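You operate a simulated robot arm through the tools that you are given. There is no shell and no other tool. Be economical: measure what you need, move in short steps, check, and stop when the job is done.

The job below is to be done with a simulated two-armed robot. You get a single attempt, and the scene is never put back.

TASK
Put the blue test stick from the top of the test shelf on the closed end of the long roller table. Turn the detector level knob to 1. Put two of the bearing blocks from the top of the outfeed belt on the top of the weigh belt. Put the spring on the top of the check bench away on the top of the service bench. Put the weigh bucket that says "27" from the top of the check bench on the middle of the check bench. Take the green scouring pad and put it on the shelf under the check bench. The order is free. Set down upright: bearing block, weigh bucket.

Only the result counts: the job must be done as asked and must still hold three seconds after the hand-in. Knocking over, shifting, dropping, spilling or breaking anything else fails it.

THE ROBOT
Two 7-joint arms with two-finger parallel grippers on one trunk, on a base that drives. Base frame: it is fixed to the floor where the robot stands at the start and does not move with it; the origin is under the middle of the robot, x ahead of it, y to its left, z up. Readings come in mm, rad, newtons and seconds.
The left shoulder is at the start at [70, 177, 1070], the right one opposite. With the tool pointing down near the work surface each hand reaches from about 240 to 720 mm from the robot's upright axis, wherever it stands, measured 20 degrees to its own side. Places, roughly: bearing block [750, 1250, 750]; closed end of the long roller table [0, -3200, 500]; detector level knob [500, 100, 1000]; green scouring pad (8x5x3 cm) [-3100, 1500, 900]; middle of the check bench [-2700, 1100, 900]; shelf under the check bench [-3400, 1300, 200]; spring [-1750, 1500, 1000]; test stick [500, -250, 750]; top of the service bench [4700, 2100, 900]; top of the weigh belt (42x24 cm) [700, 560, 760]; weigh bucket [-4000, 1500, 1000]. Payload 3.43 kg a hand.
The TCP of each hand is the grasp point between the finger pads, 30 mm short of the fingertips. In the tool frame z runs along the fingers and y along their closing line. Largest opening 94 mm; finger width 28, thickness 10; the body of the gripper, 50 by 96 mm, starts 55 mm behind the TCP.
Orientation is that of the tool frame in the base frame, as a unit quaternion [x, y, z, w]. With the fingers straight down and closing along the base's y, the tool's x points along the base's -x, its y along +y and its z along -z.

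THE INTERFACE
- The arms move only by the tool play_rows. It takes "left_deltas", "right_deltas" or both (then of equal length, played together; a hand with none holds still); each is a list of rows, each a list of 6 numbers: the shift along the tool's x, y, z in mm, then the turn, a rotation vector about the tool's x, y, z in rad. In form: [[dx, dy, dz, ax, ay, az], ...]. A call has 1 to 12 rows; each row shifts and turns the commanded pose from where the row before left it, along the tool's axes as they then stand. "left_gripper" and "right_gripper" are, for a hand that has rows, the opening, from 0 (shut) to 1 (fully open), set as the call begins (left out, the last holds). A row lasts 0.2 s, in which the tool goes at most 50 mm and 0.15 rad; a call with a longer step from one row to the next is refused whole, and so is a gripper value outside its range. A pose out of reach is approached as far as the arm can. The call stops where the force on the tool passes 40 N (or 10 N more than at its start, if that is more) or the arm is blocked; 0.2 s more then pass. Each finger travels about 153 mm/s and halts on what it meets, pressing with about 41 N; the grip force reading is that of the motor and also rises with nothing between the fingers. The clock runs only during rows and for 0.2 s after the last one: add rows that do not move to give the fingers time. The reply holds the time, the measured pose of the TCP, the force on the tool along the base axes, the opening and the grip force, in the units named above and with some noise, with the torque about the TCP (base axes, N m) and any sound that the robot's microphone picked up, and new pictures: "views" is both (left out), scene, wrist or none (wrist: the cameras of the hands that moved).
- Cameras (640 x 400 px; columns grow to the right, rows downward): "scene" is now at [139, 7, 1374.5]; the picture's right is [0.13, -0.99, 0.00], its down [-0.60, -0.08, -0.79] and it looks along [0.79, 0.10, -0.61] (base axes); focal length 266 px, centre (320, 200). "left" rides on the left gripper at [76, -14, -103] in its tool frame; the picture's right is [0.18, 0.98, 0.00], its down [-0.75, 0.14, -0.64] and it looks along [-0.63, 0.12, 0.77] (tool axes); focal length 243 px, centre (320, 200). "right" rides on the right gripper at [76, 14, -102] in its tool frame; the picture's right is [-0.18, 0.98, 0.00], its down [-0.75, -0.14, -0.64] and it looks along [-0.63, -0.12, 0.77] (tool axes); focal length 243 px, centre (320, 200). There is no depth. A picture from a camera that has moved, and an enlarged one, comes with that camera's place and axes in the base frame and with its lens. The place of the scene camera against the robot may be out by one fixed shift of up to 18 mm in any direction.
- slide_trunk(by): slides the trunk up (or, below 0, down) by that many mm; the arms and the scene camera ride with it, the base frame stays. It gives what a move gives, with no picture.
- steer(legs): drives the robot by 1 to 6 legs, each [ahead, turn to the left] in mm and rad, along the robot's own axes; the way and the turn of a leg run together, so that a leg with both is an arc; at most 1500 mm and 3.142 rad a leg. The arms and the cameras ride along, it lands a little off, and it stops where it bumps. It gives what a move gives, and a new picture of the scene camera.
- aim_head(pan, tilt): turns the head with the scene camera to pan (to the left, within 1.501 rad either way) and tilt (down, from -0.506 to 1.204), counted from straight ahead of the robot. It gives what a move gives, and a new picture of the scene camera.
- zoom(camera, box): a new picture of the part [left, top, right, bottom] of that camera's present view, enlarged. It takes no simulated time.
- hand_in(): hands the job in; it is judged then, once.

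Go step by step. Nothing tells you exact positions but the pictures and the camera data: compare them with the known pose of the tool, close in by small moves and look again before you grip or let go. The budget is 196 turns and 260 pictures, counting those below and the enlarged ones. Unless the task says otherwise, let go and move clear before handing in.

The tools are called after "Call:" by a JSON object that holds its "op" and its "data". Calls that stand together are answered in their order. play_rows: Moves the arms, as the interface text tells. Its arguments: {"type":"object","properties":{"left_deltas":{"type":"array"},"left_gripper":{"type":"number"},"right_deltas":{"type":"array"},"right_gripper":{"type":"number"},"views":{"type":"string","enum":["both","scene","wrist","none"]}},"required":[]} The other tools are called the same way: slide_trunk (by) slides the trunk up or down; steer (legs) drives the base; aim_head (pan, tilt) turns the head that bears the scene camera; zoom (camera, box) takes an enlarged picture of a part of a camera's view; hand_in () hands the job in.

At the start:

```text
t: 0.0
left_position: [506.2, 294.9, 1223.9]
left_tool_rot: [0.001, 1.0, 0.0, 0.0]
left_wrist_force: [0.6, 0.0, 0.5]
left_moment: [0.04, -0.03, 0.03]
left_finger_gap: 94.2
left_grasp_force: 0.0
right_position: [516.4, -200.5, 1203.2]
right_tool_rot: [0.0, 1.0, 0.001, 0.0]
right_wrist_force: [-0.4, -0.1, 0.0]
right_moment: [0.02, 0.0, -0.01]
right_finger_gap: 94.1
right_grasp_force: 0.1
trunk travel left (down, up): [-650.0, 190.0]
robot x, y, heading: [1.9, 3.2, 0.001]
head pan, tilt: [0.131, 0.653]
```

scene: 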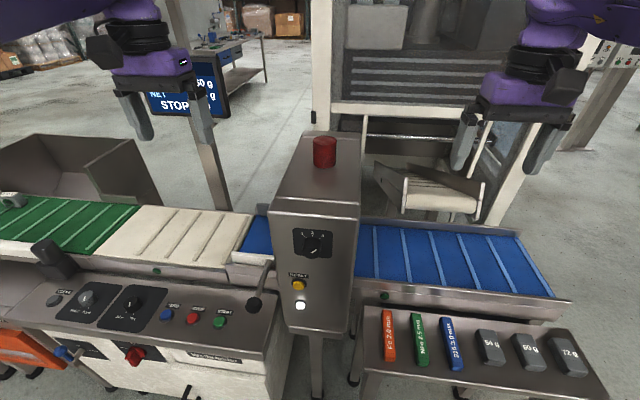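
right: 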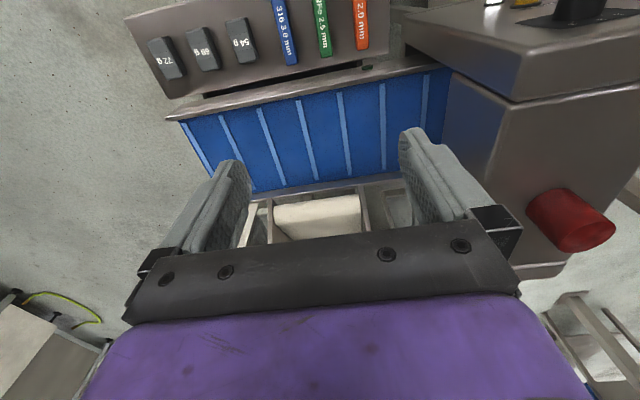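
left: 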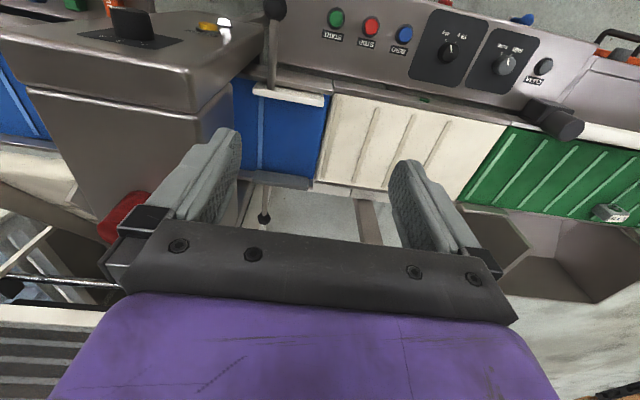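

I see the detector head with its level knob ahead, test sticks at right on the shelf, the white weigh belt and the green outfeed belt at left. I zoom in on the knob and the sticks first.

Call:
{"op": "zoom", "data": {"camera": "scene", "box": [270, 210, 370, 320]}}

Call:
{"op": "zoom", "data": {"camera": "scene", "box": [360, 280, 620, 400]}}

Call:
{"op": "aim_head", "data": {"pan": 0.9, "tilt": 0.5}}

```text
3.64 times, centred on (320, 265) of scene
camera zoom: at [139.0, 7.0, 1374.5], right [0.13, -0.99, 0.0], down [-0.6, -0.08, -0.79], along [0.79, 0.1, -0.61], focal length 968 px, centre (320, -36)
```

zoom: 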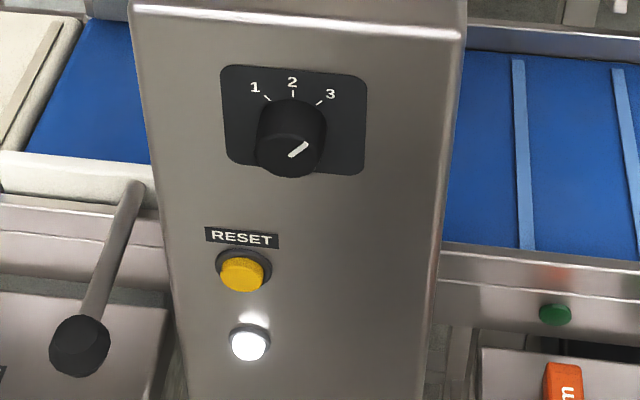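

```text
2.46 times, centred on (490, 340) of scene
camera zoom: at [139.0, 7.0, 1374.5], right [0.13, -0.99, 0.0], down [-0.6, -0.08, -0.79], along [0.79, 0.1, -0.61], focal length 655 px, centre (-98, -145)
```

zoom: 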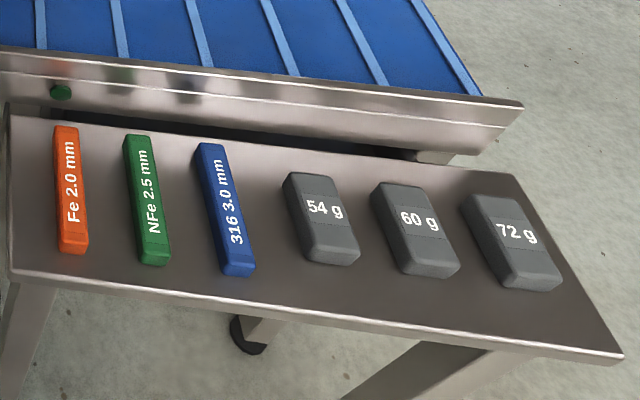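

```text
t: 1.1
left_position: [506.7, 295.4, 1223.5]
left_tool_rot: [0.001, 1.0, 0.0, 0.0]
left_wrist_force: [0.0, -0.9, 0.0]
left_moment: [-0.02, -0.02, -0.04]
left_finger_gap: 94.1
left_grasp_force: 0.0
right_position: [517.9, -201.3, 1202.7]
right_tool_rot: [0.001, 1.0, 0.0, -0.001]
right_wrist_force: [-0.3, 0.3, -0.3]
right_moment: [-0.02, 0.02, -0.01]
right_finger_gap: 93.9
right_grasp_force: 0.0
trunk travel left (down, up): [-650.0, 190.0]
robot x, y, heading: [-3.7, 0.5, -0.001]
head pan, tilt: [0.901, 0.499]
camera scene: at [109.7, 66.9, 1388.2], right [0.78, -0.62, 0.0], down [-0.3, -0.38, -0.88], along [0.55, 0.69, -0.48], focal length 266 px, centre (320, 200)
```

scene: 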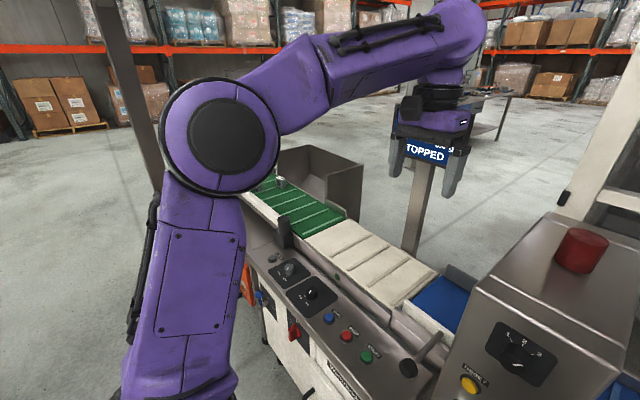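

The pictures put the knob near (495, 70, 985), facing me and set to 3; it must go to 1. I back off a little so that the left hand can point forward at it.

Call:
{"op": "steer", "data": {"legs": [[-220, 0]]}}

Call:
{"op": "aim_head", "data": {"pan": 0.1, "tilt": 0.5}}

```text
t: 2.8
left_position: [291.1, 296.6, 1223.9]
left_tool_rot: [-0.001, 1.0, 0.0, -0.001]
left_wrist_force: [0.1, 1.0, 0.3]
left_moment: [-0.02, 0.04, 0.0]
left_finger_gap: 94.0
left_grasp_force: 0.0
right_position: [302.3, -200.4, 1201.7]
right_tool_rot: [-0.001, 1.0, 0.0, 0.0]
right_wrist_force: [0.6, -0.8, 0.3]
right_moment: [-0.01, 0.0, -0.02]
right_finger_gap: 94.0
right_grasp_force: 0.0
trunk travel left (down, up): [-650.0, 190.0]
robot x, y, heading: [-216.8, 1.8, 0.008]
head pan, tilt: [0.901, 0.499]
camera scene: at [-105.9, 67.0, 1388.1], right [0.79, -0.62, 0.0], down [-0.3, -0.38, -0.88], along [0.54, 0.69, -0.48], focal length 266 px, centre (320, 200)
```

scene: 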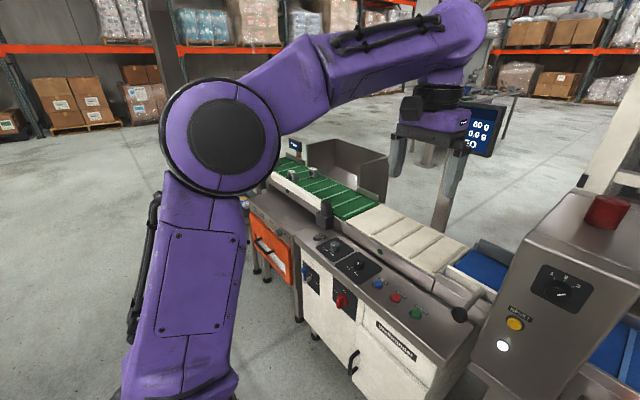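

```text
t: 3.9
left_position: [291.1, 296.3, 1224.5]
left_tool_rot: [-0.002, 1.0, 0.0, -0.001]
left_wrist_force: [0.8, -0.1, -0.8]
left_moment: [0.01, -0.01, -0.01]
left_finger_gap: 94.1
left_grasp_force: 0.0
right_position: [300.8, -199.3, 1203.5]
right_tool_rot: [-0.001, 1.0, 0.0, 0.0]
right_wrist_force: [0.6, -0.2, 0.0]
right_moment: [-0.03, -0.02, -0.01]
right_finger_gap: 93.8
right_grasp_force: 0.1
trunk travel left (down, up): [-650.0, 190.0]
robot x, y, heading: [-214.2, 2.3, 0.001]
head pan, tilt: [0.099, 0.499]
camera scene: at [-72.4, 4.9, 1388.2], right [0.1, -0.99, 0.0], down [-0.48, -0.05, -0.88], along [0.87, 0.09, -0.48], focal length 266 px, centre (320, 200)
```

scene: 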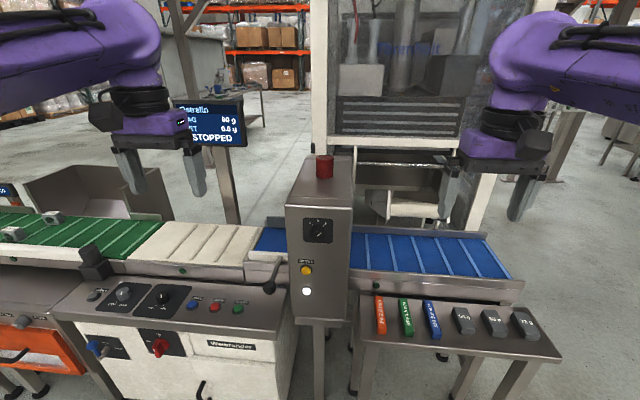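

The rays put the knob roughly at (455–495, 60–70, 985–1015). I now swing the left hand to point forward and look with its camera.

Call:
{"op": "play_rows", "data": {"left_deltas": [[0, -15, 0, 0, -0.143, 0], [0, -15, 0, 0, -0.143, 0], [0, -15, 0, 0, -0.143, 0], [0, -15, 0, 0, -0.143, 0], [0, -15, 0, 0, -0.143, 0], [0, -15, 0, 0, -0.143, 0], [0, -15, 0, 0, -0.143, 0], [0, -15, 0, 0, -0.143, 0], [0, -15, 0, 0, -0.143, 0], [0, -15, 0, 0, -0.143, 0], [0, -15, 0, 0, -0.141, 0]], "views": "none"}}

Call:
{"op": "play_rows", "data": {"left_deltas": [[50, 0, 0, 0, 0, 0], [50, 0, 0, 0, 0, 0], [50, 0, 0, 0, 0, 0], [50, 0, 0, 0, 0, 0], [0, -40, 0, 0, 0, 0], [0, -20, 10, 0, 0, 0]], "views": "both"}}

```text
t: 6.3
left_position: [291.9, 130.3, 1223.0]
left_tool_rot: [0.0, 0.707, 0.002, 0.707]
left_wrist_force: [0.5, 0.0, 0.5]
left_moment: [-0.01, 0.0, 0.01]
left_finger_gap: 94.2
left_grasp_force: 0.1
right_position: [301.4, -200.7, 1201.3]
right_tool_rot: [-0.001, 1.0, 0.001, 0.0]
right_wrist_force: [-0.2, -0.4, 0.1]
right_moment: [0.02, 0.02, -0.01]
right_finger_gap: 93.9
right_grasp_force: 0.1
trunk travel left (down, up): [-650.0, 190.0]
robot x, y, heading: [-215.2, 2.9, 0.006]
head pan, tilt: [0.099, 0.499]
```

```text
t: 7.7
left_position: [301.5, 70.8, 1021.4]
left_tool_rot: [0.001, 0.708, 0.001, 0.706]
left_wrist_force: [-0.4, 0.1, 0.3]
left_moment: [-0.01, -0.01, -0.04]
left_finger_gap: 93.8
left_grasp_force: 0.0
right_position: [301.7, -199.9, 1202.3]
right_tool_rot: [-0.001, 1.0, 0.0, 0.0]
right_wrist_force: [-0.5, 0.3, -0.8]
right_moment: [0.02, 0.01, 0.01]
right_finger_gap: 93.7
right_grasp_force: 0.0
trunk travel left (down, up): [-650.0, 190.0]
robot x, y, heading: [-216.4, -4.1, 0.001]
head pan, tilt: [0.099, 0.499]
camera scene: at [-71.7, 4.2, 1388.1], right [0.1, -0.99, 0.0], down [-0.48, -0.05, -0.88], along [0.87, 0.09, -0.48], focal length 266 px, centre (320, 200)
camera left: at [199.9, 55.4, 946.0], right [0.0, 0.98, -0.18], down [-0.64, 0.14, 0.75], along [0.77, 0.12, 0.63], focal length 243 px, centre (320, 200)
```

scene: 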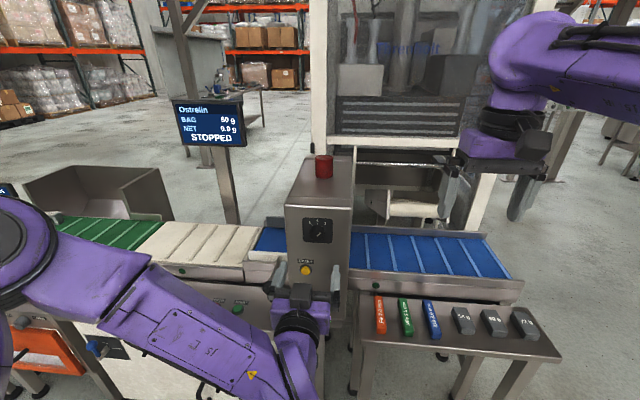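
left: 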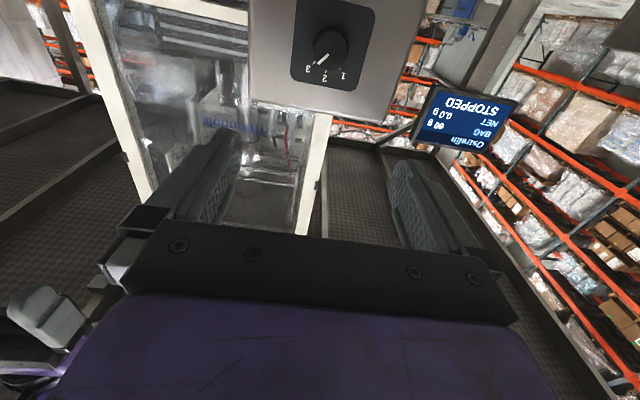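

The left hand points at the panel; the ray gives the knob at y about 75, z about 980. I align the hand with it at a distance.

Call:
{"op": "play_rows", "data": {"left_deltas": [[41, 4, 0, 0, 0, 0], [0, 0, 30, 0, 0, 0], [0, 0, 30, 0, 0, 0]], "views": "wrist"}}

Call:
{"op": "zoom", "data": {"camera": "scene", "box": [260, 190, 380, 310]}}

```text
t: 8.5
left_position: [362.4, 75.0, 980.6]
left_tool_rot: [-0.001, 0.707, 0.001, 0.707]
left_wrist_force: [0.1, 0.4, 0.6]
left_moment: [0.0, 0.01, 0.0]
left_finger_gap: 94.1
left_grasp_force: 0.0
right_position: [302.4, -200.5, 1202.7]
right_tool_rot: [-0.001, 1.0, 0.0, 0.001]
right_wrist_force: [-0.9, 0.3, -0.4]
right_moment: [0.0, -0.01, 0.04]
right_finger_gap: 94.1
right_grasp_force: 0.0
trunk travel left (down, up): [-650.0, 190.0]
robot x, y, heading: [-216.3, 0.8, 0.007]
head pan, tilt: [0.099, 0.499]
camera left: at [261.6, 61.7, 905.5], right [0.0, 0.98, -0.18], down [-0.64, 0.14, 0.76], along [0.77, 0.12, 0.63], focal length 243 px, centre (320, 200)
```

left: 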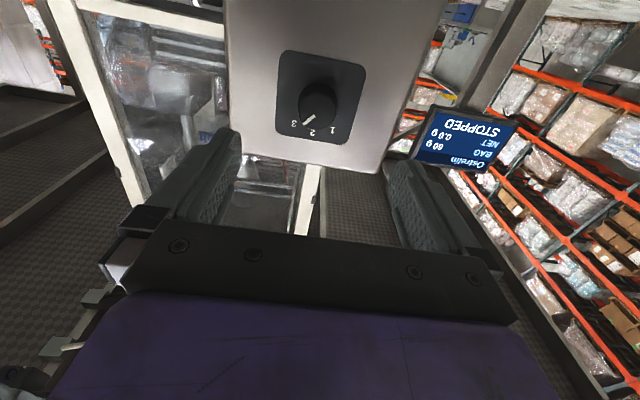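

```text
3.33 times, centred on (320, 250) of scene
camera zoom: at [-71.7, 4.5, 1388.1], right [0.1, -0.99, 0.0], down [-0.48, -0.05, -0.88], along [0.87, 0.09, -0.48], focal length 887 px, centre (320, 33)
```

zoom: 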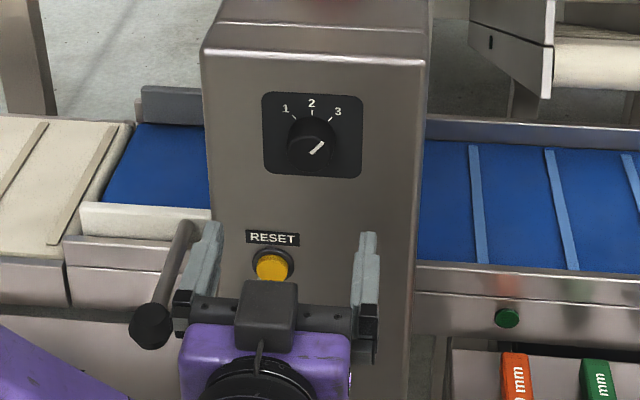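

Two wrist rays cross at the knob near (507, 75, 981), about 37 mm across. I roll the hand +45° so that it can turn to −45°, and move closer.

Call:
{"op": "play_rows", "data": {"left_deltas": [[0, 0, 0, 0, 0, 0.15], [0, 0, 0, 0, 0, 0.15], [0, 0, 0, 0, 0, 0.15], [0, 0, 0, 0, 0, 0.15], [0, 0, 0, 0, 0, 0.15], [0, 0, 40, 0, 0, 0], [0, 0, 40, 0, 0, 0]], "views": "wrist"}}

Call:
{"op": "zoom", "data": {"camera": "scene", "box": [260, 190, 380, 310]}}

```text
t: 10.1
left_position: [442.4, 74.6, 981.7]
left_tool_rot: [0.259, 0.658, 0.261, 0.657]
left_wrist_force: [-0.2, 0.3, -0.1]
left_moment: [-0.03, 0.03, -0.03]
left_finger_gap: 93.8
left_grasp_force: 0.1
right_position: [302.8, -200.4, 1201.4]
right_tool_rot: [-0.002, 1.0, 0.0, 0.0]
right_wrist_force: [0.2, -0.7, -0.3]
right_moment: [-0.02, 0.01, 0.01]
right_finger_gap: 93.7
right_grasp_force: 0.1
trunk travel left (down, up): [-650.0, 190.0]
robot x, y, heading: [-218.6, -1.2, 0.004]
head pan, tilt: [0.099, 0.499]
camera left: at [339.9, 116.1, 917.5], right [0.0, 0.84, 0.54], down [-0.64, -0.41, 0.65], along [0.77, -0.34, 0.54], focal length 243 px, centre (320, 200)
```

left: 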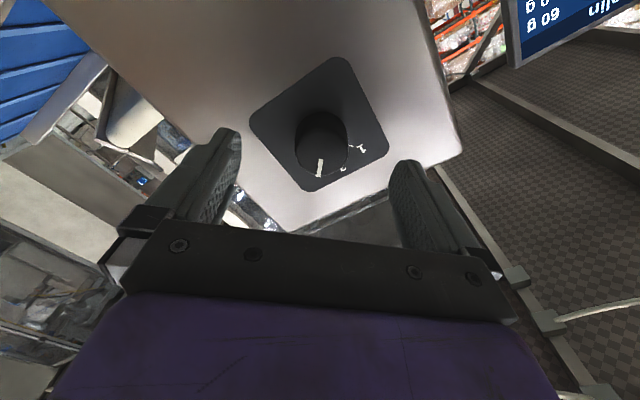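

```text
3.33 times, centred on (320, 250) of scene
camera zoom: at [-71.1, 4.5, 1388.0], right [0.1, -0.99, 0.0], down [-0.48, -0.05, -0.88], along [0.87, 0.09, -0.48], focal length 887 px, centre (320, 33)
```

zoom: 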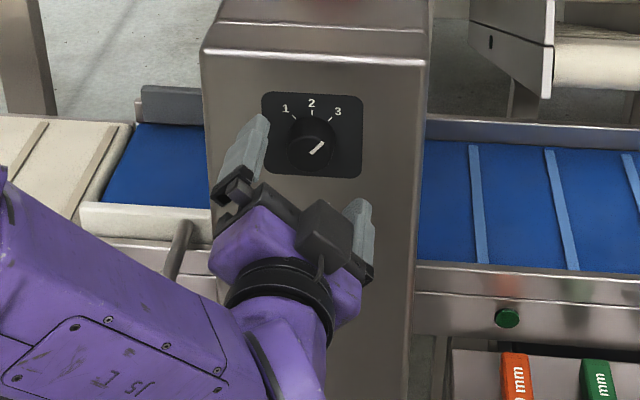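

The cap sits at about x = 477 and the panel at about 515. I advance until the fingertips nearly touch the panel, then close on the knob.

Call:
{"op": "play_rows", "data": {"left_deltas": [[0, 0, 18, 0, 0, 0], [0, 0, 14, 0, 0, 0], [0, 0, 0, 0, 0, 0]], "views": "wrist"}}

Call:
{"op": "play_rows", "data": {"left_deltas": [[0, 0, 0, 0, 0, 0], [0, 0, 0, 0, 0, 0], [0, 0, 0, 0, 0, 0]], "left_gripper": 0, "views": "wrist"}}

```text
t: 10.9
left_position: [472.7, 75.8, 983.9]
left_tool_rot: [0.258, 0.659, 0.26, 0.657]
left_wrist_force: [0.3, -1.0, 0.2]
left_moment: [-0.02, 0.0, 0.04]
left_finger_gap: 94.2
left_grasp_force: 0.1
right_position: [300.5, -199.8, 1203.1]
right_tool_rot: [0.0, 1.0, 0.0, 0.0]
right_wrist_force: [-0.3, -0.3, 0.2]
right_moment: [0.01, 0.03, -0.01]
right_finger_gap: 94.0
right_grasp_force: 0.0
trunk travel left (down, up): [-650.0, 190.0]
robot x, y, heading: [-216.2, -0.4, 0.005]
head pan, tilt: [0.099, 0.499]
camera left: at [371.3, 116.5, 917.8], right [0.0, 0.84, 0.54], down [-0.64, -0.41, 0.65], along [0.77, -0.34, 0.54], focal length 243 px, centre (320, 200)
```

left: 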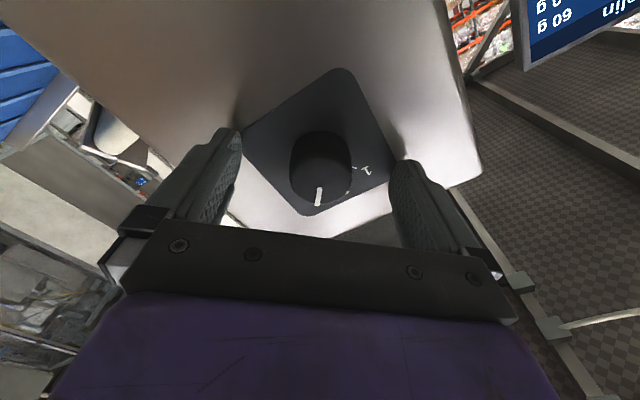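

```text
t: 11.7
left_position: [475.0, 75.2, 983.0]
left_tool_rot: [0.257, 0.658, 0.26, 0.658]
left_wrist_force: [3.5, 2.8, 4.1]
left_moment: [-0.02, 0.04, 0.36]
left_finger_gap: 37.1
left_grasp_force: 45.0
right_position: [301.9, -199.4, 1203.4]
right_tool_rot: [-0.002, 1.0, 0.0, -0.001]
right_wrist_force: [0.2, 0.6, 0.4]
right_moment: [-0.03, -0.01, 0.01]
right_finger_gap: 94.1
right_grasp_force: 0.0
trunk travel left (down, up): [-650.0, 190.0]
robot x, y, heading: [-217.4, 0.6, 0.005]
head pan, tilt: [0.099, 0.499]
camera left: at [372.0, 117.2, 917.9], right [0.0, 0.84, 0.54], down [-0.64, -0.41, 0.65], along [0.77, -0.34, 0.54], focal length 243 px, centre (320, 200)
```

left: 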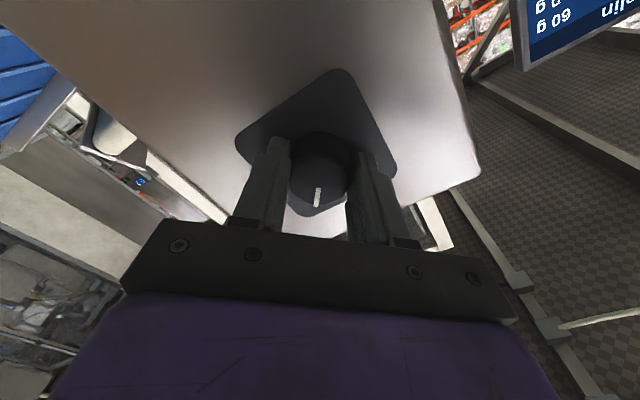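

The knob is held (37 mm gap). Now I turn it counter-clockwise about 85° and look.

Call:
{"op": "play_rows", "data": {"left_deltas": [[0, 0, 0, 0, 0, -0.147], [0, 0, 0, 0, 0, -0.147], [0, 0, 0, 0, 0, -0.147], [0, 0, 0, 0, 0, -0.147], [0, 0, 0, 0, 0, -0.147], [0, 0, 0, 0, 0, -0.147], [0, 0, 0, 0, 0, -0.147], [0, 0, 0, 0, 0, -0.147], [0, 0, 0, 0, 0, -0.147], [0, 0, 0, 0, 0, -0.147], [0, 0, 0, 0, 0, 0]], "views": "wrist"}}

Call:
{"op": "zoom", "data": {"camera": "scene", "box": [260, 190, 380, 310]}}

```text
t: 14.1
left_position: [474.4, 73.7, 982.2]
left_tool_rot: [-0.25, 0.662, -0.248, 0.661]
left_wrist_force: [8.8, -8.8, 9.9]
left_moment: [0.59, 0.19, -0.62]
left_finger_gap: 37.5
left_grasp_force: 44.8
right_position: [301.0, -201.2, 1202.7]
right_tool_rot: [-0.001, 1.0, 0.002, 0.0]
right_wrist_force: [-0.4, -0.2, -0.1]
right_moment: [0.02, -0.01, 0.01]
right_finger_gap: 93.8
right_grasp_force: 0.1
trunk travel left (down, up): [-650.0, 190.0]
robot x, y, heading: [-214.9, -0.7, -0.002]
head pan, tilt: [0.099, 0.499]
camera left: at [372.0, 11.9, 935.1], right [0.0, 0.62, -0.79], down [-0.64, 0.6, 0.48], along [0.77, 0.5, 0.4], focal length 243 px, centre (320, 200)
```

left: 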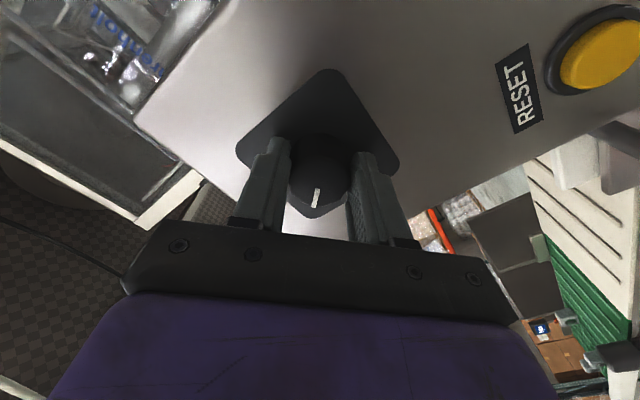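

```text
3.33 times, centred on (320, 250) of scene
camera zoom: at [-71.7, 2.1, 1388.1], right [0.1, -0.99, 0.0], down [-0.48, -0.05, -0.88], along [0.87, 0.09, -0.48], focal length 887 px, centre (320, 33)
```

zoom: 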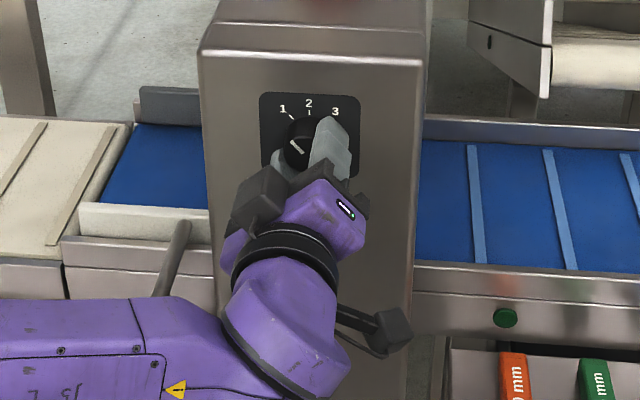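

The mark now points toward 1. I let go, back off and check the mark.

Call:
{"op": "play_rows", "data": {"left_deltas": [[0, 0, 0, 0, 0, 0], [0, 0, 0, 0, 0, 0], [0, 0, 0, 0, 0, 0], [0, 0, -25, 0, 0, 0], [0, 0, -45, 0, 0, 0], [0, 0, -45, 0, 0, 0]], "left_gripper": 1, "views": "wrist"}}

Call:
{"op": "zoom", "data": {"camera": "scene", "box": [280, 200, 360, 260]}}

Call:
{"op": "zoom", "data": {"camera": "left", "box": [240, 20, 420, 160]}}

```text
t: 15.5
left_position: [356.1, 76.2, 983.7]
left_tool_rot: [-0.25, 0.661, -0.247, 0.663]
left_wrist_force: [0.3, -0.2, -0.7]
left_moment: [0.01, -0.03, 0.0]
left_finger_gap: 94.0
left_grasp_force: 0.0
right_position: [301.1, -198.3, 1202.5]
right_tool_rot: [-0.001, 1.0, 0.0, 0.001]
right_wrist_force: [-0.3, 0.1, 0.6]
right_moment: [-0.02, -0.01, -0.03]
right_finger_gap: 93.7
right_grasp_force: 0.1
trunk travel left (down, up): [-650.0, 190.0]
robot x, y, heading: [-215.7, 0.6, 0.004]
head pan, tilt: [0.099, 0.499]
camera left: at [254.9, 15.2, 936.1], right [0.0, 0.62, -0.79], down [-0.64, 0.6, 0.47], along [0.77, 0.51, 0.4], focal length 243 px, centre (320, 200)
```

left: 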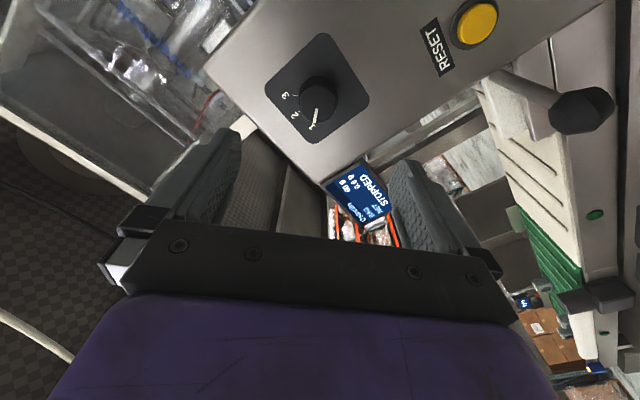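

```text
6.67 times, centred on (320, 230) of scene
camera zoom: at [-73.2, 5.3, 1388.3], right [0.1, -0.99, 0.0], down [-0.48, -0.05, -0.88], along [0.87, 0.09, -0.48], focal length 1774 px, centre (320, 0)
```

zoom: 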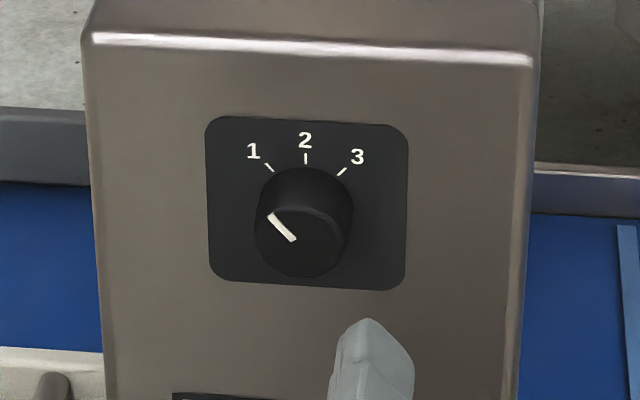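

```text
2.86 times, centred on (330, 90) of left
camera zoom: at [254.9, 15.2, 936.1], right [0.0, 0.62, -0.79], down [-0.64, 0.6, 0.47], along [0.77, 0.51, 0.4], focal length 693 px, centre (291, 514)
```

zoom: 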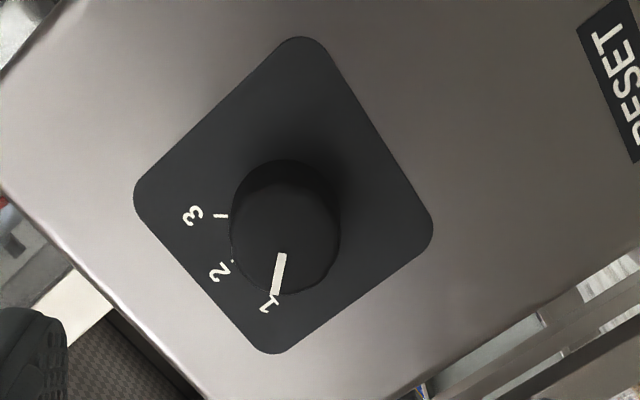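

The mark lies squarely on 1, so the knob is done. I return the left hand to pointing down, raised, and then drive to the outfeed belt.

Call:
{"op": "play_rows", "data": {"left_deltas": [[0, 0, 0, 0, 0, 0.144], [0, 0, 0, 0, 0, 0.144], [0, 0, 0, 0, 0, 0.144], [0, 0, 0, 0, 0, 0.144], [0, 0, 0, 0, 0, 0.144], [-50, 0, 0, 0, 0, 0], [-50, 40, 0, 0, 0, 0], [-50, 40, 0, 0, 0, 0], [-50, 40, 0, 0, 0, 0]], "views": "none"}}

Call:
{"op": "play_rows", "data": {"left_deltas": [[0, 10, 0, 0, 0.143, 0], [0, 10, 0, 0, 0.143, 0], [0, 10, 0, 0, 0.143, 0], [0, 10, 0, 0, 0.143, 0], [0, 10, 0, 0, 0.143, 0], [0, 10, 0, 0, 0.143, 0], [0, 10, 0, 0, 0.143, 0], [0, 10, 0, 0, 0.143, 0], [0, 10, 0, 0, 0.143, 0], [0, 10, 0, 0, 0.143, 0], [0, 0, 0, 0, 0.141, 0]], "views": "none"}}

Call:
{"op": "steer", "data": {"legs": [[0, 1.57], [900, 0], [0, -1.57]]}}

```text
refused: row 7 steps farther than a row can; nothing moved
```

```text
t: 17.9
left_position: [357.6, 150.2, 916.3]
left_tool_rot: [0.0, 0.936, -0.352, 0.0]
left_wrist_force: [0.3, -0.4, -0.9]
left_moment: [0.02, 0.06, 0.01]
left_finger_gap: 93.9
left_grasp_force: 0.0
right_position: [302.8, -199.7, 1203.4]
right_tool_rot: [0.0, 1.0, 0.0, 0.0]
right_wrist_force: [0.6, -0.7, 0.7]
right_moment: [-0.01, 0.05, 0.0]
right_finger_gap: 94.2
right_grasp_force: 0.0
trunk travel left (down, up): [-650.0, 190.0]
robot x, y, heading: [-216.7, -1.1, 0.006]
head pan, tilt: [0.099, 0.499]
```

```text
t: 30.4
left_position: [353.3, 1048.3, 916.1]
left_tool_rot: [0.007, 0.936, -0.351, -0.002]
left_wrist_force: [-0.1, 1.1, -0.4]
left_moment: [-0.01, 0.0, -0.02]
left_finger_gap: 94.0
left_grasp_force: 0.1
right_position: [292.3, 699.0, 1203.5]
right_tool_rot: [0.008, 1.0, 0.0, 0.0]
right_wrist_force: [0.6, 0.0, -0.2]
right_moment: [0.0, 0.0, -0.01]
right_finger_gap: 93.9
right_grasp_force: 0.1
trunk travel left (down, up): [-650.0, 190.0]
robot x, y, heading: [-221.1, 910.2, -0.016]
head pan, tilt: [0.099, 0.499]
camera scene: at [-78.1, 910.0, 1388.2], right [0.08, -1.0, 0.0], down [-0.48, -0.04, -0.88], along [0.87, 0.07, -0.48], focal length 266 px, centre (320, 200)
```

scene: 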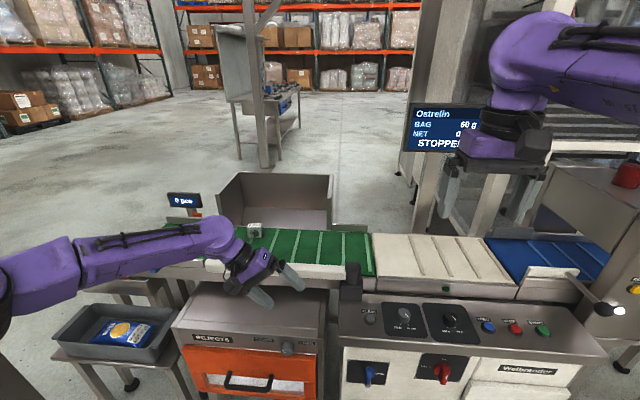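

The knob roll-back call was refused, so the hand is only tilted sideways 0.72 rad, and nothing was touched. I straighten the left hand and raise it, then look at the blocks.

Call:
{"op": "play_rows", "data": {"left_deltas": [[0, 0, -20, 0, 0, 0], [0, 0, -40, -0.144, 0, 0], [0, 0, -40, -0.144, 0, 0], [0, 0, -40, -0.144, 0, 0], [0, 0, -40, -0.144, 0, 0], [0, 0, -40, -0.144, 0, 0], [0, 30, -40, 0, 0, 0], [0, 30, -40, 0, 0, 0]], "views": "none"}}

Call:
{"op": "aim_head", "data": {"pan": 0.45, "tilt": 0.6}}

Call:
{"op": "zoom", "data": {"camera": "scene", "box": [180, 150, 420, 300]}}

```text
t: 32.2
left_position: [356.3, 1205.8, 1190.8]
left_tool_rot: [0.008, 1.0, 0.001, 0.0]
left_wrist_force: [0.0, -0.9, 1.0]
left_moment: [0.01, -0.02, 0.01]
left_finger_gap: 94.2
left_grasp_force: 0.2
right_position: [291.7, 700.9, 1202.8]
right_tool_rot: [0.008, 1.0, -0.001, 0.0]
right_wrist_force: [-1.0, -1.1, -1.1]
right_moment: [0.0, 0.0, 0.03]
right_finger_gap: 94.0
right_grasp_force: 0.0
trunk travel left (down, up): [-650.0, 190.0]
robot x, y, heading: [-220.7, 907.9, -0.013]
head pan, tilt: [0.099, 0.499]
```

```text
t: 33.0
left_position: [356.0, 1204.1, 1191.1]
left_tool_rot: [0.007, 1.0, 0.0, 0.0]
left_wrist_force: [-0.3, -0.1, -0.3]
left_moment: [0.01, -0.03, 0.0]
left_finger_gap: 93.9
left_grasp_force: 0.0
right_position: [292.8, 697.9, 1202.4]
right_tool_rot: [0.008, 1.0, 0.0, -0.001]
right_wrist_force: [-0.5, -0.1, -0.4]
right_moment: [-0.01, 0.01, -0.02]
right_finger_gap: 94.1
right_grasp_force: 0.0
trunk travel left (down, up): [-650.0, 190.0]
robot x, y, heading: [-225.8, 909.7, -0.015]
head pan, tilt: [0.45, 0.6]
camera scene: at [-88.7, 939.4, 1379.1], right [0.42, -0.91, 0.0], down [-0.51, -0.24, -0.83], along [0.75, 0.35, -0.56], focal length 266 px, centre (320, 200)
```

scene: 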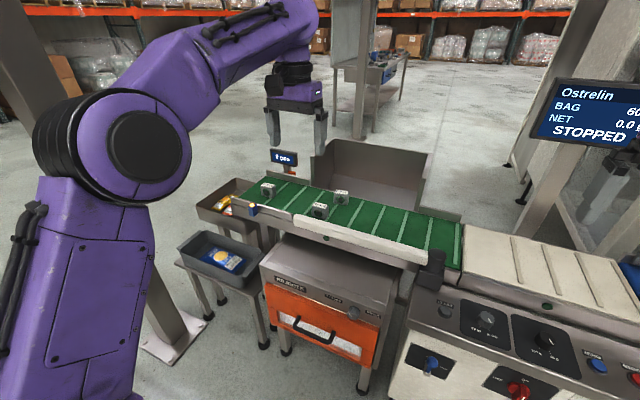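

```text
2.67 times, centred on (300, 225) of scene
camera zoom: at [-88.7, 939.4, 1379.1], right [0.42, -0.91, 0.0], down [-0.51, -0.24, -0.83], along [0.75, 0.35, -0.56], focal length 710 px, centre (373, 133)
```

zoom: 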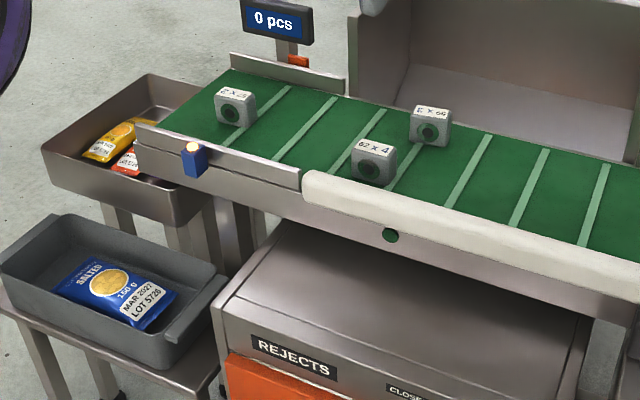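

Three bearing blocks stand on the green belt, at about A (715, 1566), B (666, 1288), C (798, 1254). I drive to about (110, 1230), from where the left hand can take A and the right hand B.

Call:
{"op": "steer", "data": {"legs": [[0, 1.585], [320, 0], [0, -1.57], [330, 0]]}}

```text
t: 44.6
left_position: [668.3, 1542.3, 1191.6]
left_tool_rot: [-0.005, 1.0, 0.0, 0.0]
left_wrist_force: [0.5, 0.7, 0.4]
left_moment: [0.0, 0.0, -0.01]
left_finger_gap: 94.0
left_grasp_force: 0.1
right_position: [616.9, 1034.9, 1202.8]
right_tool_rot: [-0.005, 1.0, 0.0, 0.001]
right_wrist_force: [0.4, 0.0, -0.4]
right_moment: [-0.02, -0.04, 0.02]
right_finger_gap: 93.8
right_grasp_force: 0.1
trunk travel left (down, up): [-650.0, 190.0]
robot x, y, heading: [99.0, 1231.8, 0.009]
head pan, tilt: [0.45, 0.6]
camera scene: at [229.7, 1266.2, 1379.2], right [0.44, -0.9, 0.0], down [-0.51, -0.25, -0.83], along [0.74, 0.37, -0.56], focal length 266 px, centre (320, 200)
```

scene: 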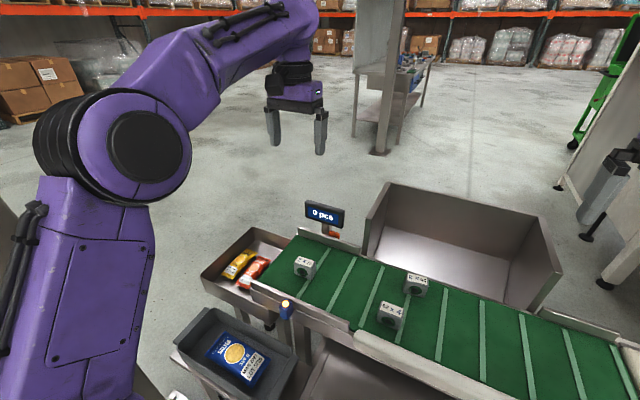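

Refreshed rays: A (701, 1557), B (660, 1284). I lower both hands to above them and look with the wrist cameras.

Call:
{"op": "play_rows", "data": {"left_deltas": [[-3.7, 1.7, 32, 0, 0, 0], [-3.7, 1.7, 32, 0, 0, 0], [-3.7, 1.7, 32, 0, 0, 0], [-3.7, 1.7, 32, 0, 0, 0], [-3.7, 1.7, 32, 0, 0, 0], [-3.7, 1.7, 32, 0, 0, 0], [-3.7, 1.7, 32, 0, 0, 0], [-3.7, 1.7, 32, 0, 0, 0], [-3.7, 1.7, 32, 0, 0, 0]], "right_deltas": [[-4.8, 27.7, 33.5, 0, 0, 0], [-4.8, 27.7, 33.5, 0, 0, 0], [-4.8, 27.7, 33.5, 0, 0, 0], [-4.8, 27.7, 33.5, 0, 0, 0], [-4.8, 27.7, 33.5, 0, 0, 0], [-4.8, 27.7, 33.5, 0, 0, 0], [-4.8, 27.7, 33.5, 0, 0, 0], [-4.8, 27.7, 33.5, 0, 0, 0], [-4.8, 27.7, 33.5, 0, 0, 0]], "views": "both"}}

```text
t: 46.6
left_position: [703.4, 1557.8, 902.7]
left_tool_rot: [-0.005, 1.0, 0.001, -0.001]
left_wrist_force: [0.7, -0.5, -0.7]
left_moment: [-0.01, 0.02, -0.01]
left_finger_gap: 93.9
left_grasp_force: 0.1
right_position: [667.0, 1279.5, 903.6]
right_tool_rot: [0.006, 1.0, 0.008, 0.0]
right_wrist_force: [0.3, 0.1, 0.4]
right_moment: [-0.01, 0.01, 0.01]
right_finger_gap: 93.9
right_grasp_force: 0.0
trunk travel left (down, up): [-650.0, 190.0]
robot x, y, heading: [97.7, 1233.8, 0.011]
head pan, tilt: [0.45, 0.6]
camera scene: at [232.9, 1268.3, 1378.8], right [0.44, -0.9, 0.0], down [-0.51, -0.25, -0.82], along [0.74, 0.37, -0.57], focal length 266 px, centre (320, 200)
camera right: at [590.1, 1293.8, 1007.4], right [0.2, 0.98, 0.02], down [0.75, -0.16, 0.64], along [0.63, -0.11, -0.77], focal length 243 px, centre (320, 200)
camera left: at [628.7, 1542.7, 1005.6], right [-0.19, 0.98, 0.0], down [0.75, 0.15, 0.64], along [0.63, 0.12, -0.77], focal length 243 px, centre (320, 200)
```

scene: 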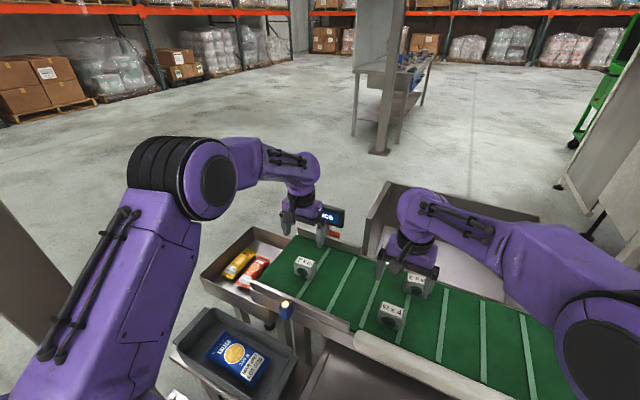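
right: 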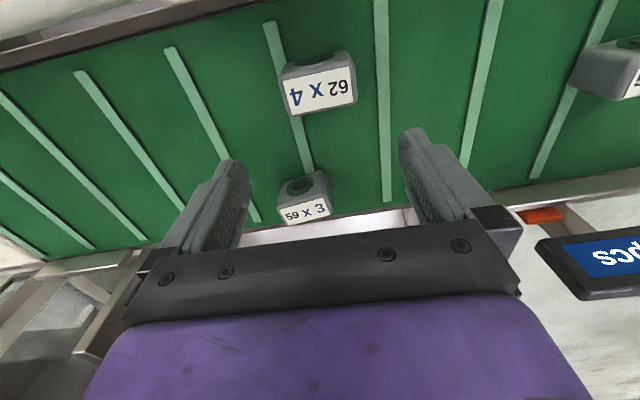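
left: 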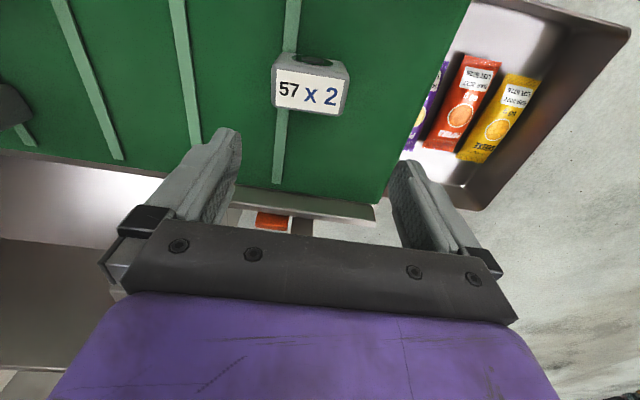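

Both blocks are square to the hands, labels up. I correct the offsets (left −17 x, −12 y; right −20 x, +8 y) and go lower to fix the height.

Call:
{"op": "play_rows", "data": {"left_deltas": [[17, -12, 20, 0, 0, 0], [0, 0, 33, 0, 0, 0]], "right_deltas": [[20, 8, 20, 0, 0, 0], [0, 0, 34, 0, 0, 0]], "views": "wrist"}}

```text
t: 47.2
left_position: [688.1, 1544.8, 849.1]
left_tool_rot: [-0.004, 1.0, 0.0, 0.0]
left_wrist_force: [0.5, 0.4, -0.3]
left_moment: [-0.02, 0.04, 0.01]
left_finger_gap: 93.7
left_grasp_force: 0.1
right_position: [644.6, 1290.9, 850.3]
right_tool_rot: [0.001, 1.0, 0.006, 0.001]
right_wrist_force: [0.6, 0.5, -0.1]
right_moment: [-0.01, 0.01, -0.01]
right_finger_gap: 94.1
right_grasp_force: 0.0
trunk travel left (down, up): [-650.0, 190.0]
robot x, y, heading: [99.5, 1231.3, 0.009]
head pan, tilt: [0.45, 0.6]
camera right: at [567.5, 1304.6, 954.1], right [0.19, 0.98, 0.01], down [0.75, -0.15, 0.64], along [0.63, -0.11, -0.77], focal length 243 px, centre (320, 200)
camera left: at [612.5, 1529.8, 951.0], right [-0.19, 0.98, 0.0], down [0.75, 0.15, 0.64], along [0.63, 0.12, -0.77], focal length 243 px, centre (320, 200)
```

right: 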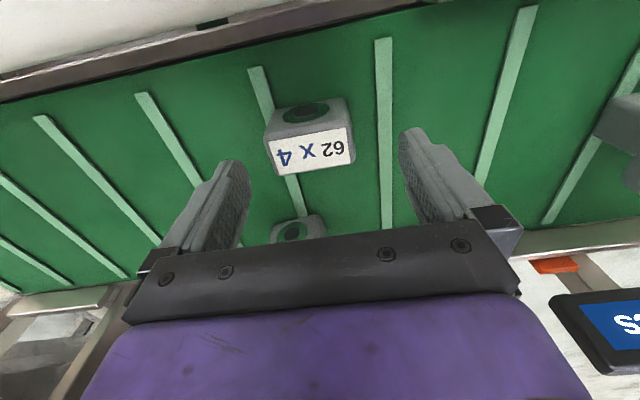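
left: 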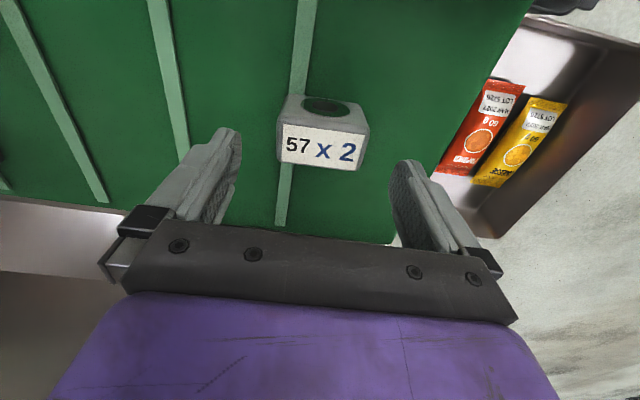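

Parallax gives the block tops at z ≈ 825 and centres A (674, 1544), B (638, 1288). I centre the hands, descend with tips near 778, and check.

Call:
{"op": "play_rows", "data": {"left_deltas": [[14, -1, 0, 0, 0, 0], [0, 0, 20, 0, 0, 0], [0, 0, 20, 0, 0, 0]], "right_deltas": [[6, -3, 0, 0, 0, 0], [0, 0, 21, 0, 0, 0], [0, 0, 21, 0, 0, 0]], "views": "both"}}

```text
t: 48.0
left_position: [671.4, 1545.1, 810.1]
left_tool_rot: [-0.005, 1.0, 0.0, 0.0]
left_wrist_force: [-0.5, 0.1, -0.5]
left_moment: [0.03, -0.05, -0.04]
left_finger_gap: 93.8
left_grasp_force: 0.1
right_position: [633.8, 1288.7, 804.2]
right_tool_rot: [-0.003, 1.0, 0.0, 0.0]
right_wrist_force: [-0.1, -0.5, -0.1]
right_moment: [-0.02, -0.01, 0.0]
right_finger_gap: 94.2
right_grasp_force: 0.1
trunk travel left (down, up): [-650.0, 190.0]
robot x, y, heading: [101.1, 1228.2, 0.008]
head pan, tilt: [0.45, 0.6]
camera scene: at [231.2, 1266.4, 1379.0], right [0.44, -0.9, 0.0], down [-0.51, -0.25, -0.82], along [0.74, 0.37, -0.57], focal length 266 px, centre (320, 200)
camera right: at [556.9, 1302.5, 907.1], right [0.18, 0.98, 0.0], down [0.75, -0.14, 0.64], along [0.63, -0.11, -0.77], focal length 243 px, centre (320, 200)
camera left: at [597.7, 1529.1, 912.5], right [-0.19, 0.98, 0.0], down [0.75, 0.15, 0.64], along [0.63, 0.12, -0.77], focal length 243 px, centre (320, 200)
```

scene: 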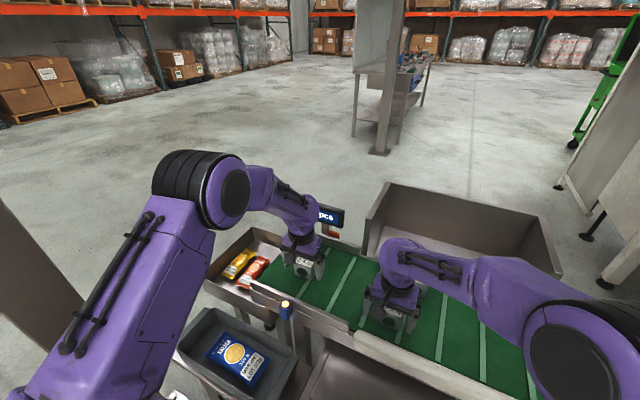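
right: 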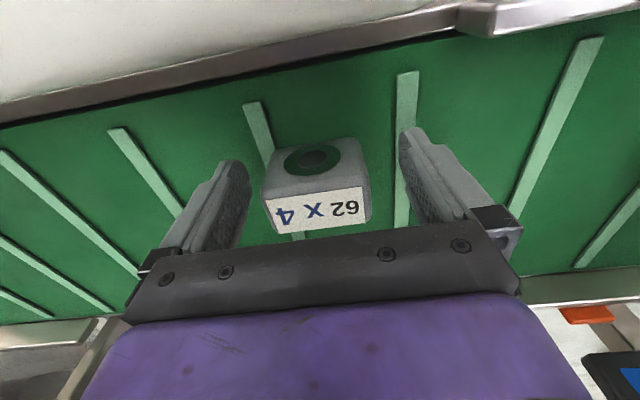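
left: 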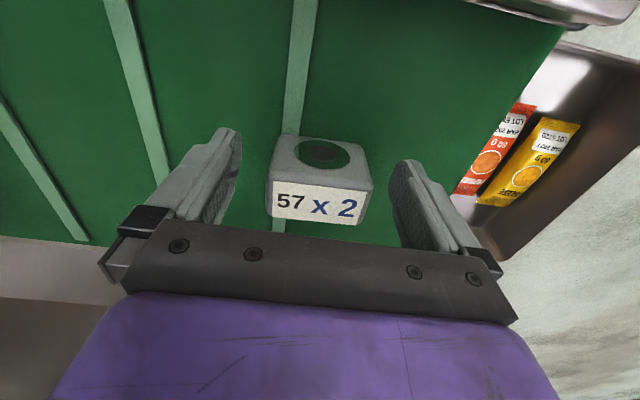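

Both blocks sit between the fingers. I close both grippers.

Call:
{"op": "play_rows", "data": {"left_deltas": [[0, 0, 4, 0, 0, 0], [0, 0, 0, 0, 0, 0], [0, 0, 0, 0, 0, 0]], "right_deltas": [[0, 0, 0, 0, 0, 0], [0, 0, 0, 0, 0, 0], [0, 0, 0, 0, 0, 0]], "left_gripper": 0, "right_gripper": 0, "views": "none"}}

Call:
{"op": "play_rows", "data": {"left_deltas": [[0, 0, -20, 0, 0, 0], [0, 0, -40, 0, 0, 0], [0, 0, -50, 0, 0, 0], [0, 0, -50, 0, 0, 0]], "right_deltas": [[0, 0, -20, 0, 0, 0], [0, 0, -40, 0, 0, 0], [0, 0, -50, 0, 0, 0], [0, 0, -50, 0, 0, 0]], "views": "both"}}

```text
t: 48.8
left_position: [671.5, 1544.8, 808.5]
left_tool_rot: [-0.005, 1.0, 0.0, 0.003]
left_wrist_force: [2.0, 7.9, 23.9]
left_moment: [0.08, 0.04, 0.0]
left_finger_gap: 63.7
left_grasp_force: 40.2
right_position: [630.9, 1288.5, 805.7]
right_tool_rot: [-0.004, 1.0, 0.0, 0.001]
right_wrist_force: [0.5, 0.5, -1.1]
right_moment: [0.07, 0.02, 0.0]
right_finger_gap: 63.7
right_grasp_force: 40.9
trunk travel left (down, up): [-650.0, 190.0]
robot x, y, heading: [98.6, 1233.1, 0.011]
head pan, tilt: [0.45, 0.6]
```

```text
t: 49.8
left_position: [670.7, 1542.0, 968.0]
left_tool_rot: [-0.004, 1.0, 0.0, -0.001]
left_wrist_force: [0.7, -0.7, -2.9]
left_moment: [0.01, -0.01, -0.01]
left_finger_gap: 63.8
left_grasp_force: 40.4
right_position: [636.4, 1276.5, 955.9]
right_tool_rot: [0.007, 1.0, 0.006, -0.013]
right_wrist_force: [-0.2, -0.6, -3.0]
right_moment: [0.03, -0.02, -0.01]
right_finger_gap: 63.7
right_grasp_force: 41.2
trunk travel left (down, up): [-650.0, 190.0]
robot x, y, heading: [94.2, 1229.6, 0.012]
head pan, tilt: [0.45, 0.6]
camera scene: at [228.9, 1266.1, 1379.1], right [0.44, -0.9, 0.0], down [-0.51, -0.25, -0.83], along [0.74, 0.37, -0.56], focal length 266 px, centre (320, 200)
camera right: at [562.8, 1291.7, 1060.9], right [0.2, 0.98, 0.01], down [0.77, -0.16, 0.62], along [0.61, -0.12, -0.78], focal length 243 px, centre (320, 200)
camera left: at [596.0, 1527.4, 1070.6], right [-0.19, 0.98, 0.0], down [0.75, 0.15, 0.64], along [0.63, 0.12, -0.77], focal length 243 px, centre (320, 200)
```

scene: 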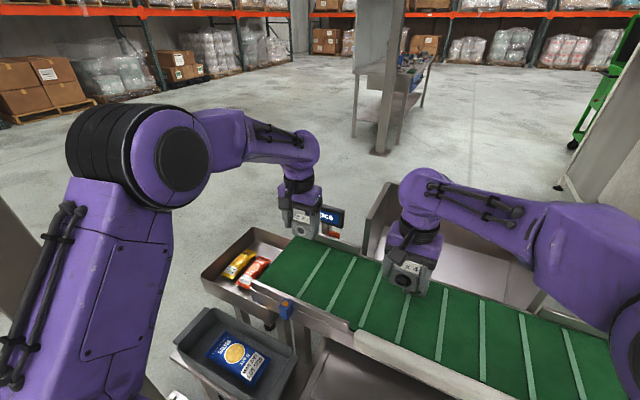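
right: 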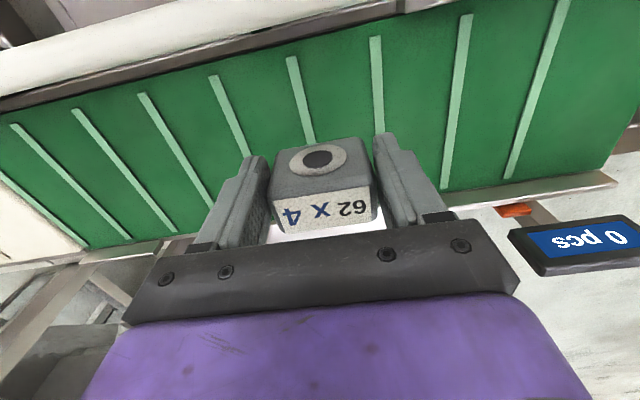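
left: 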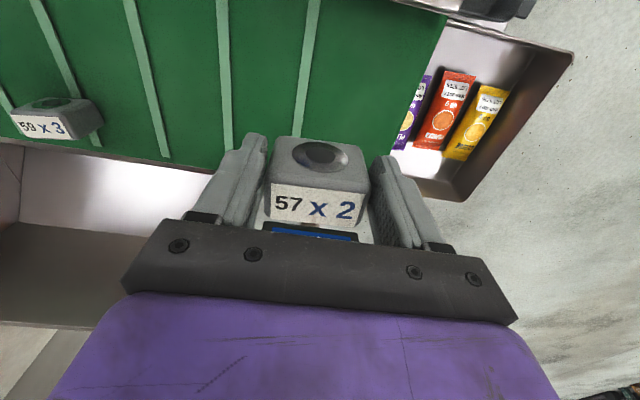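

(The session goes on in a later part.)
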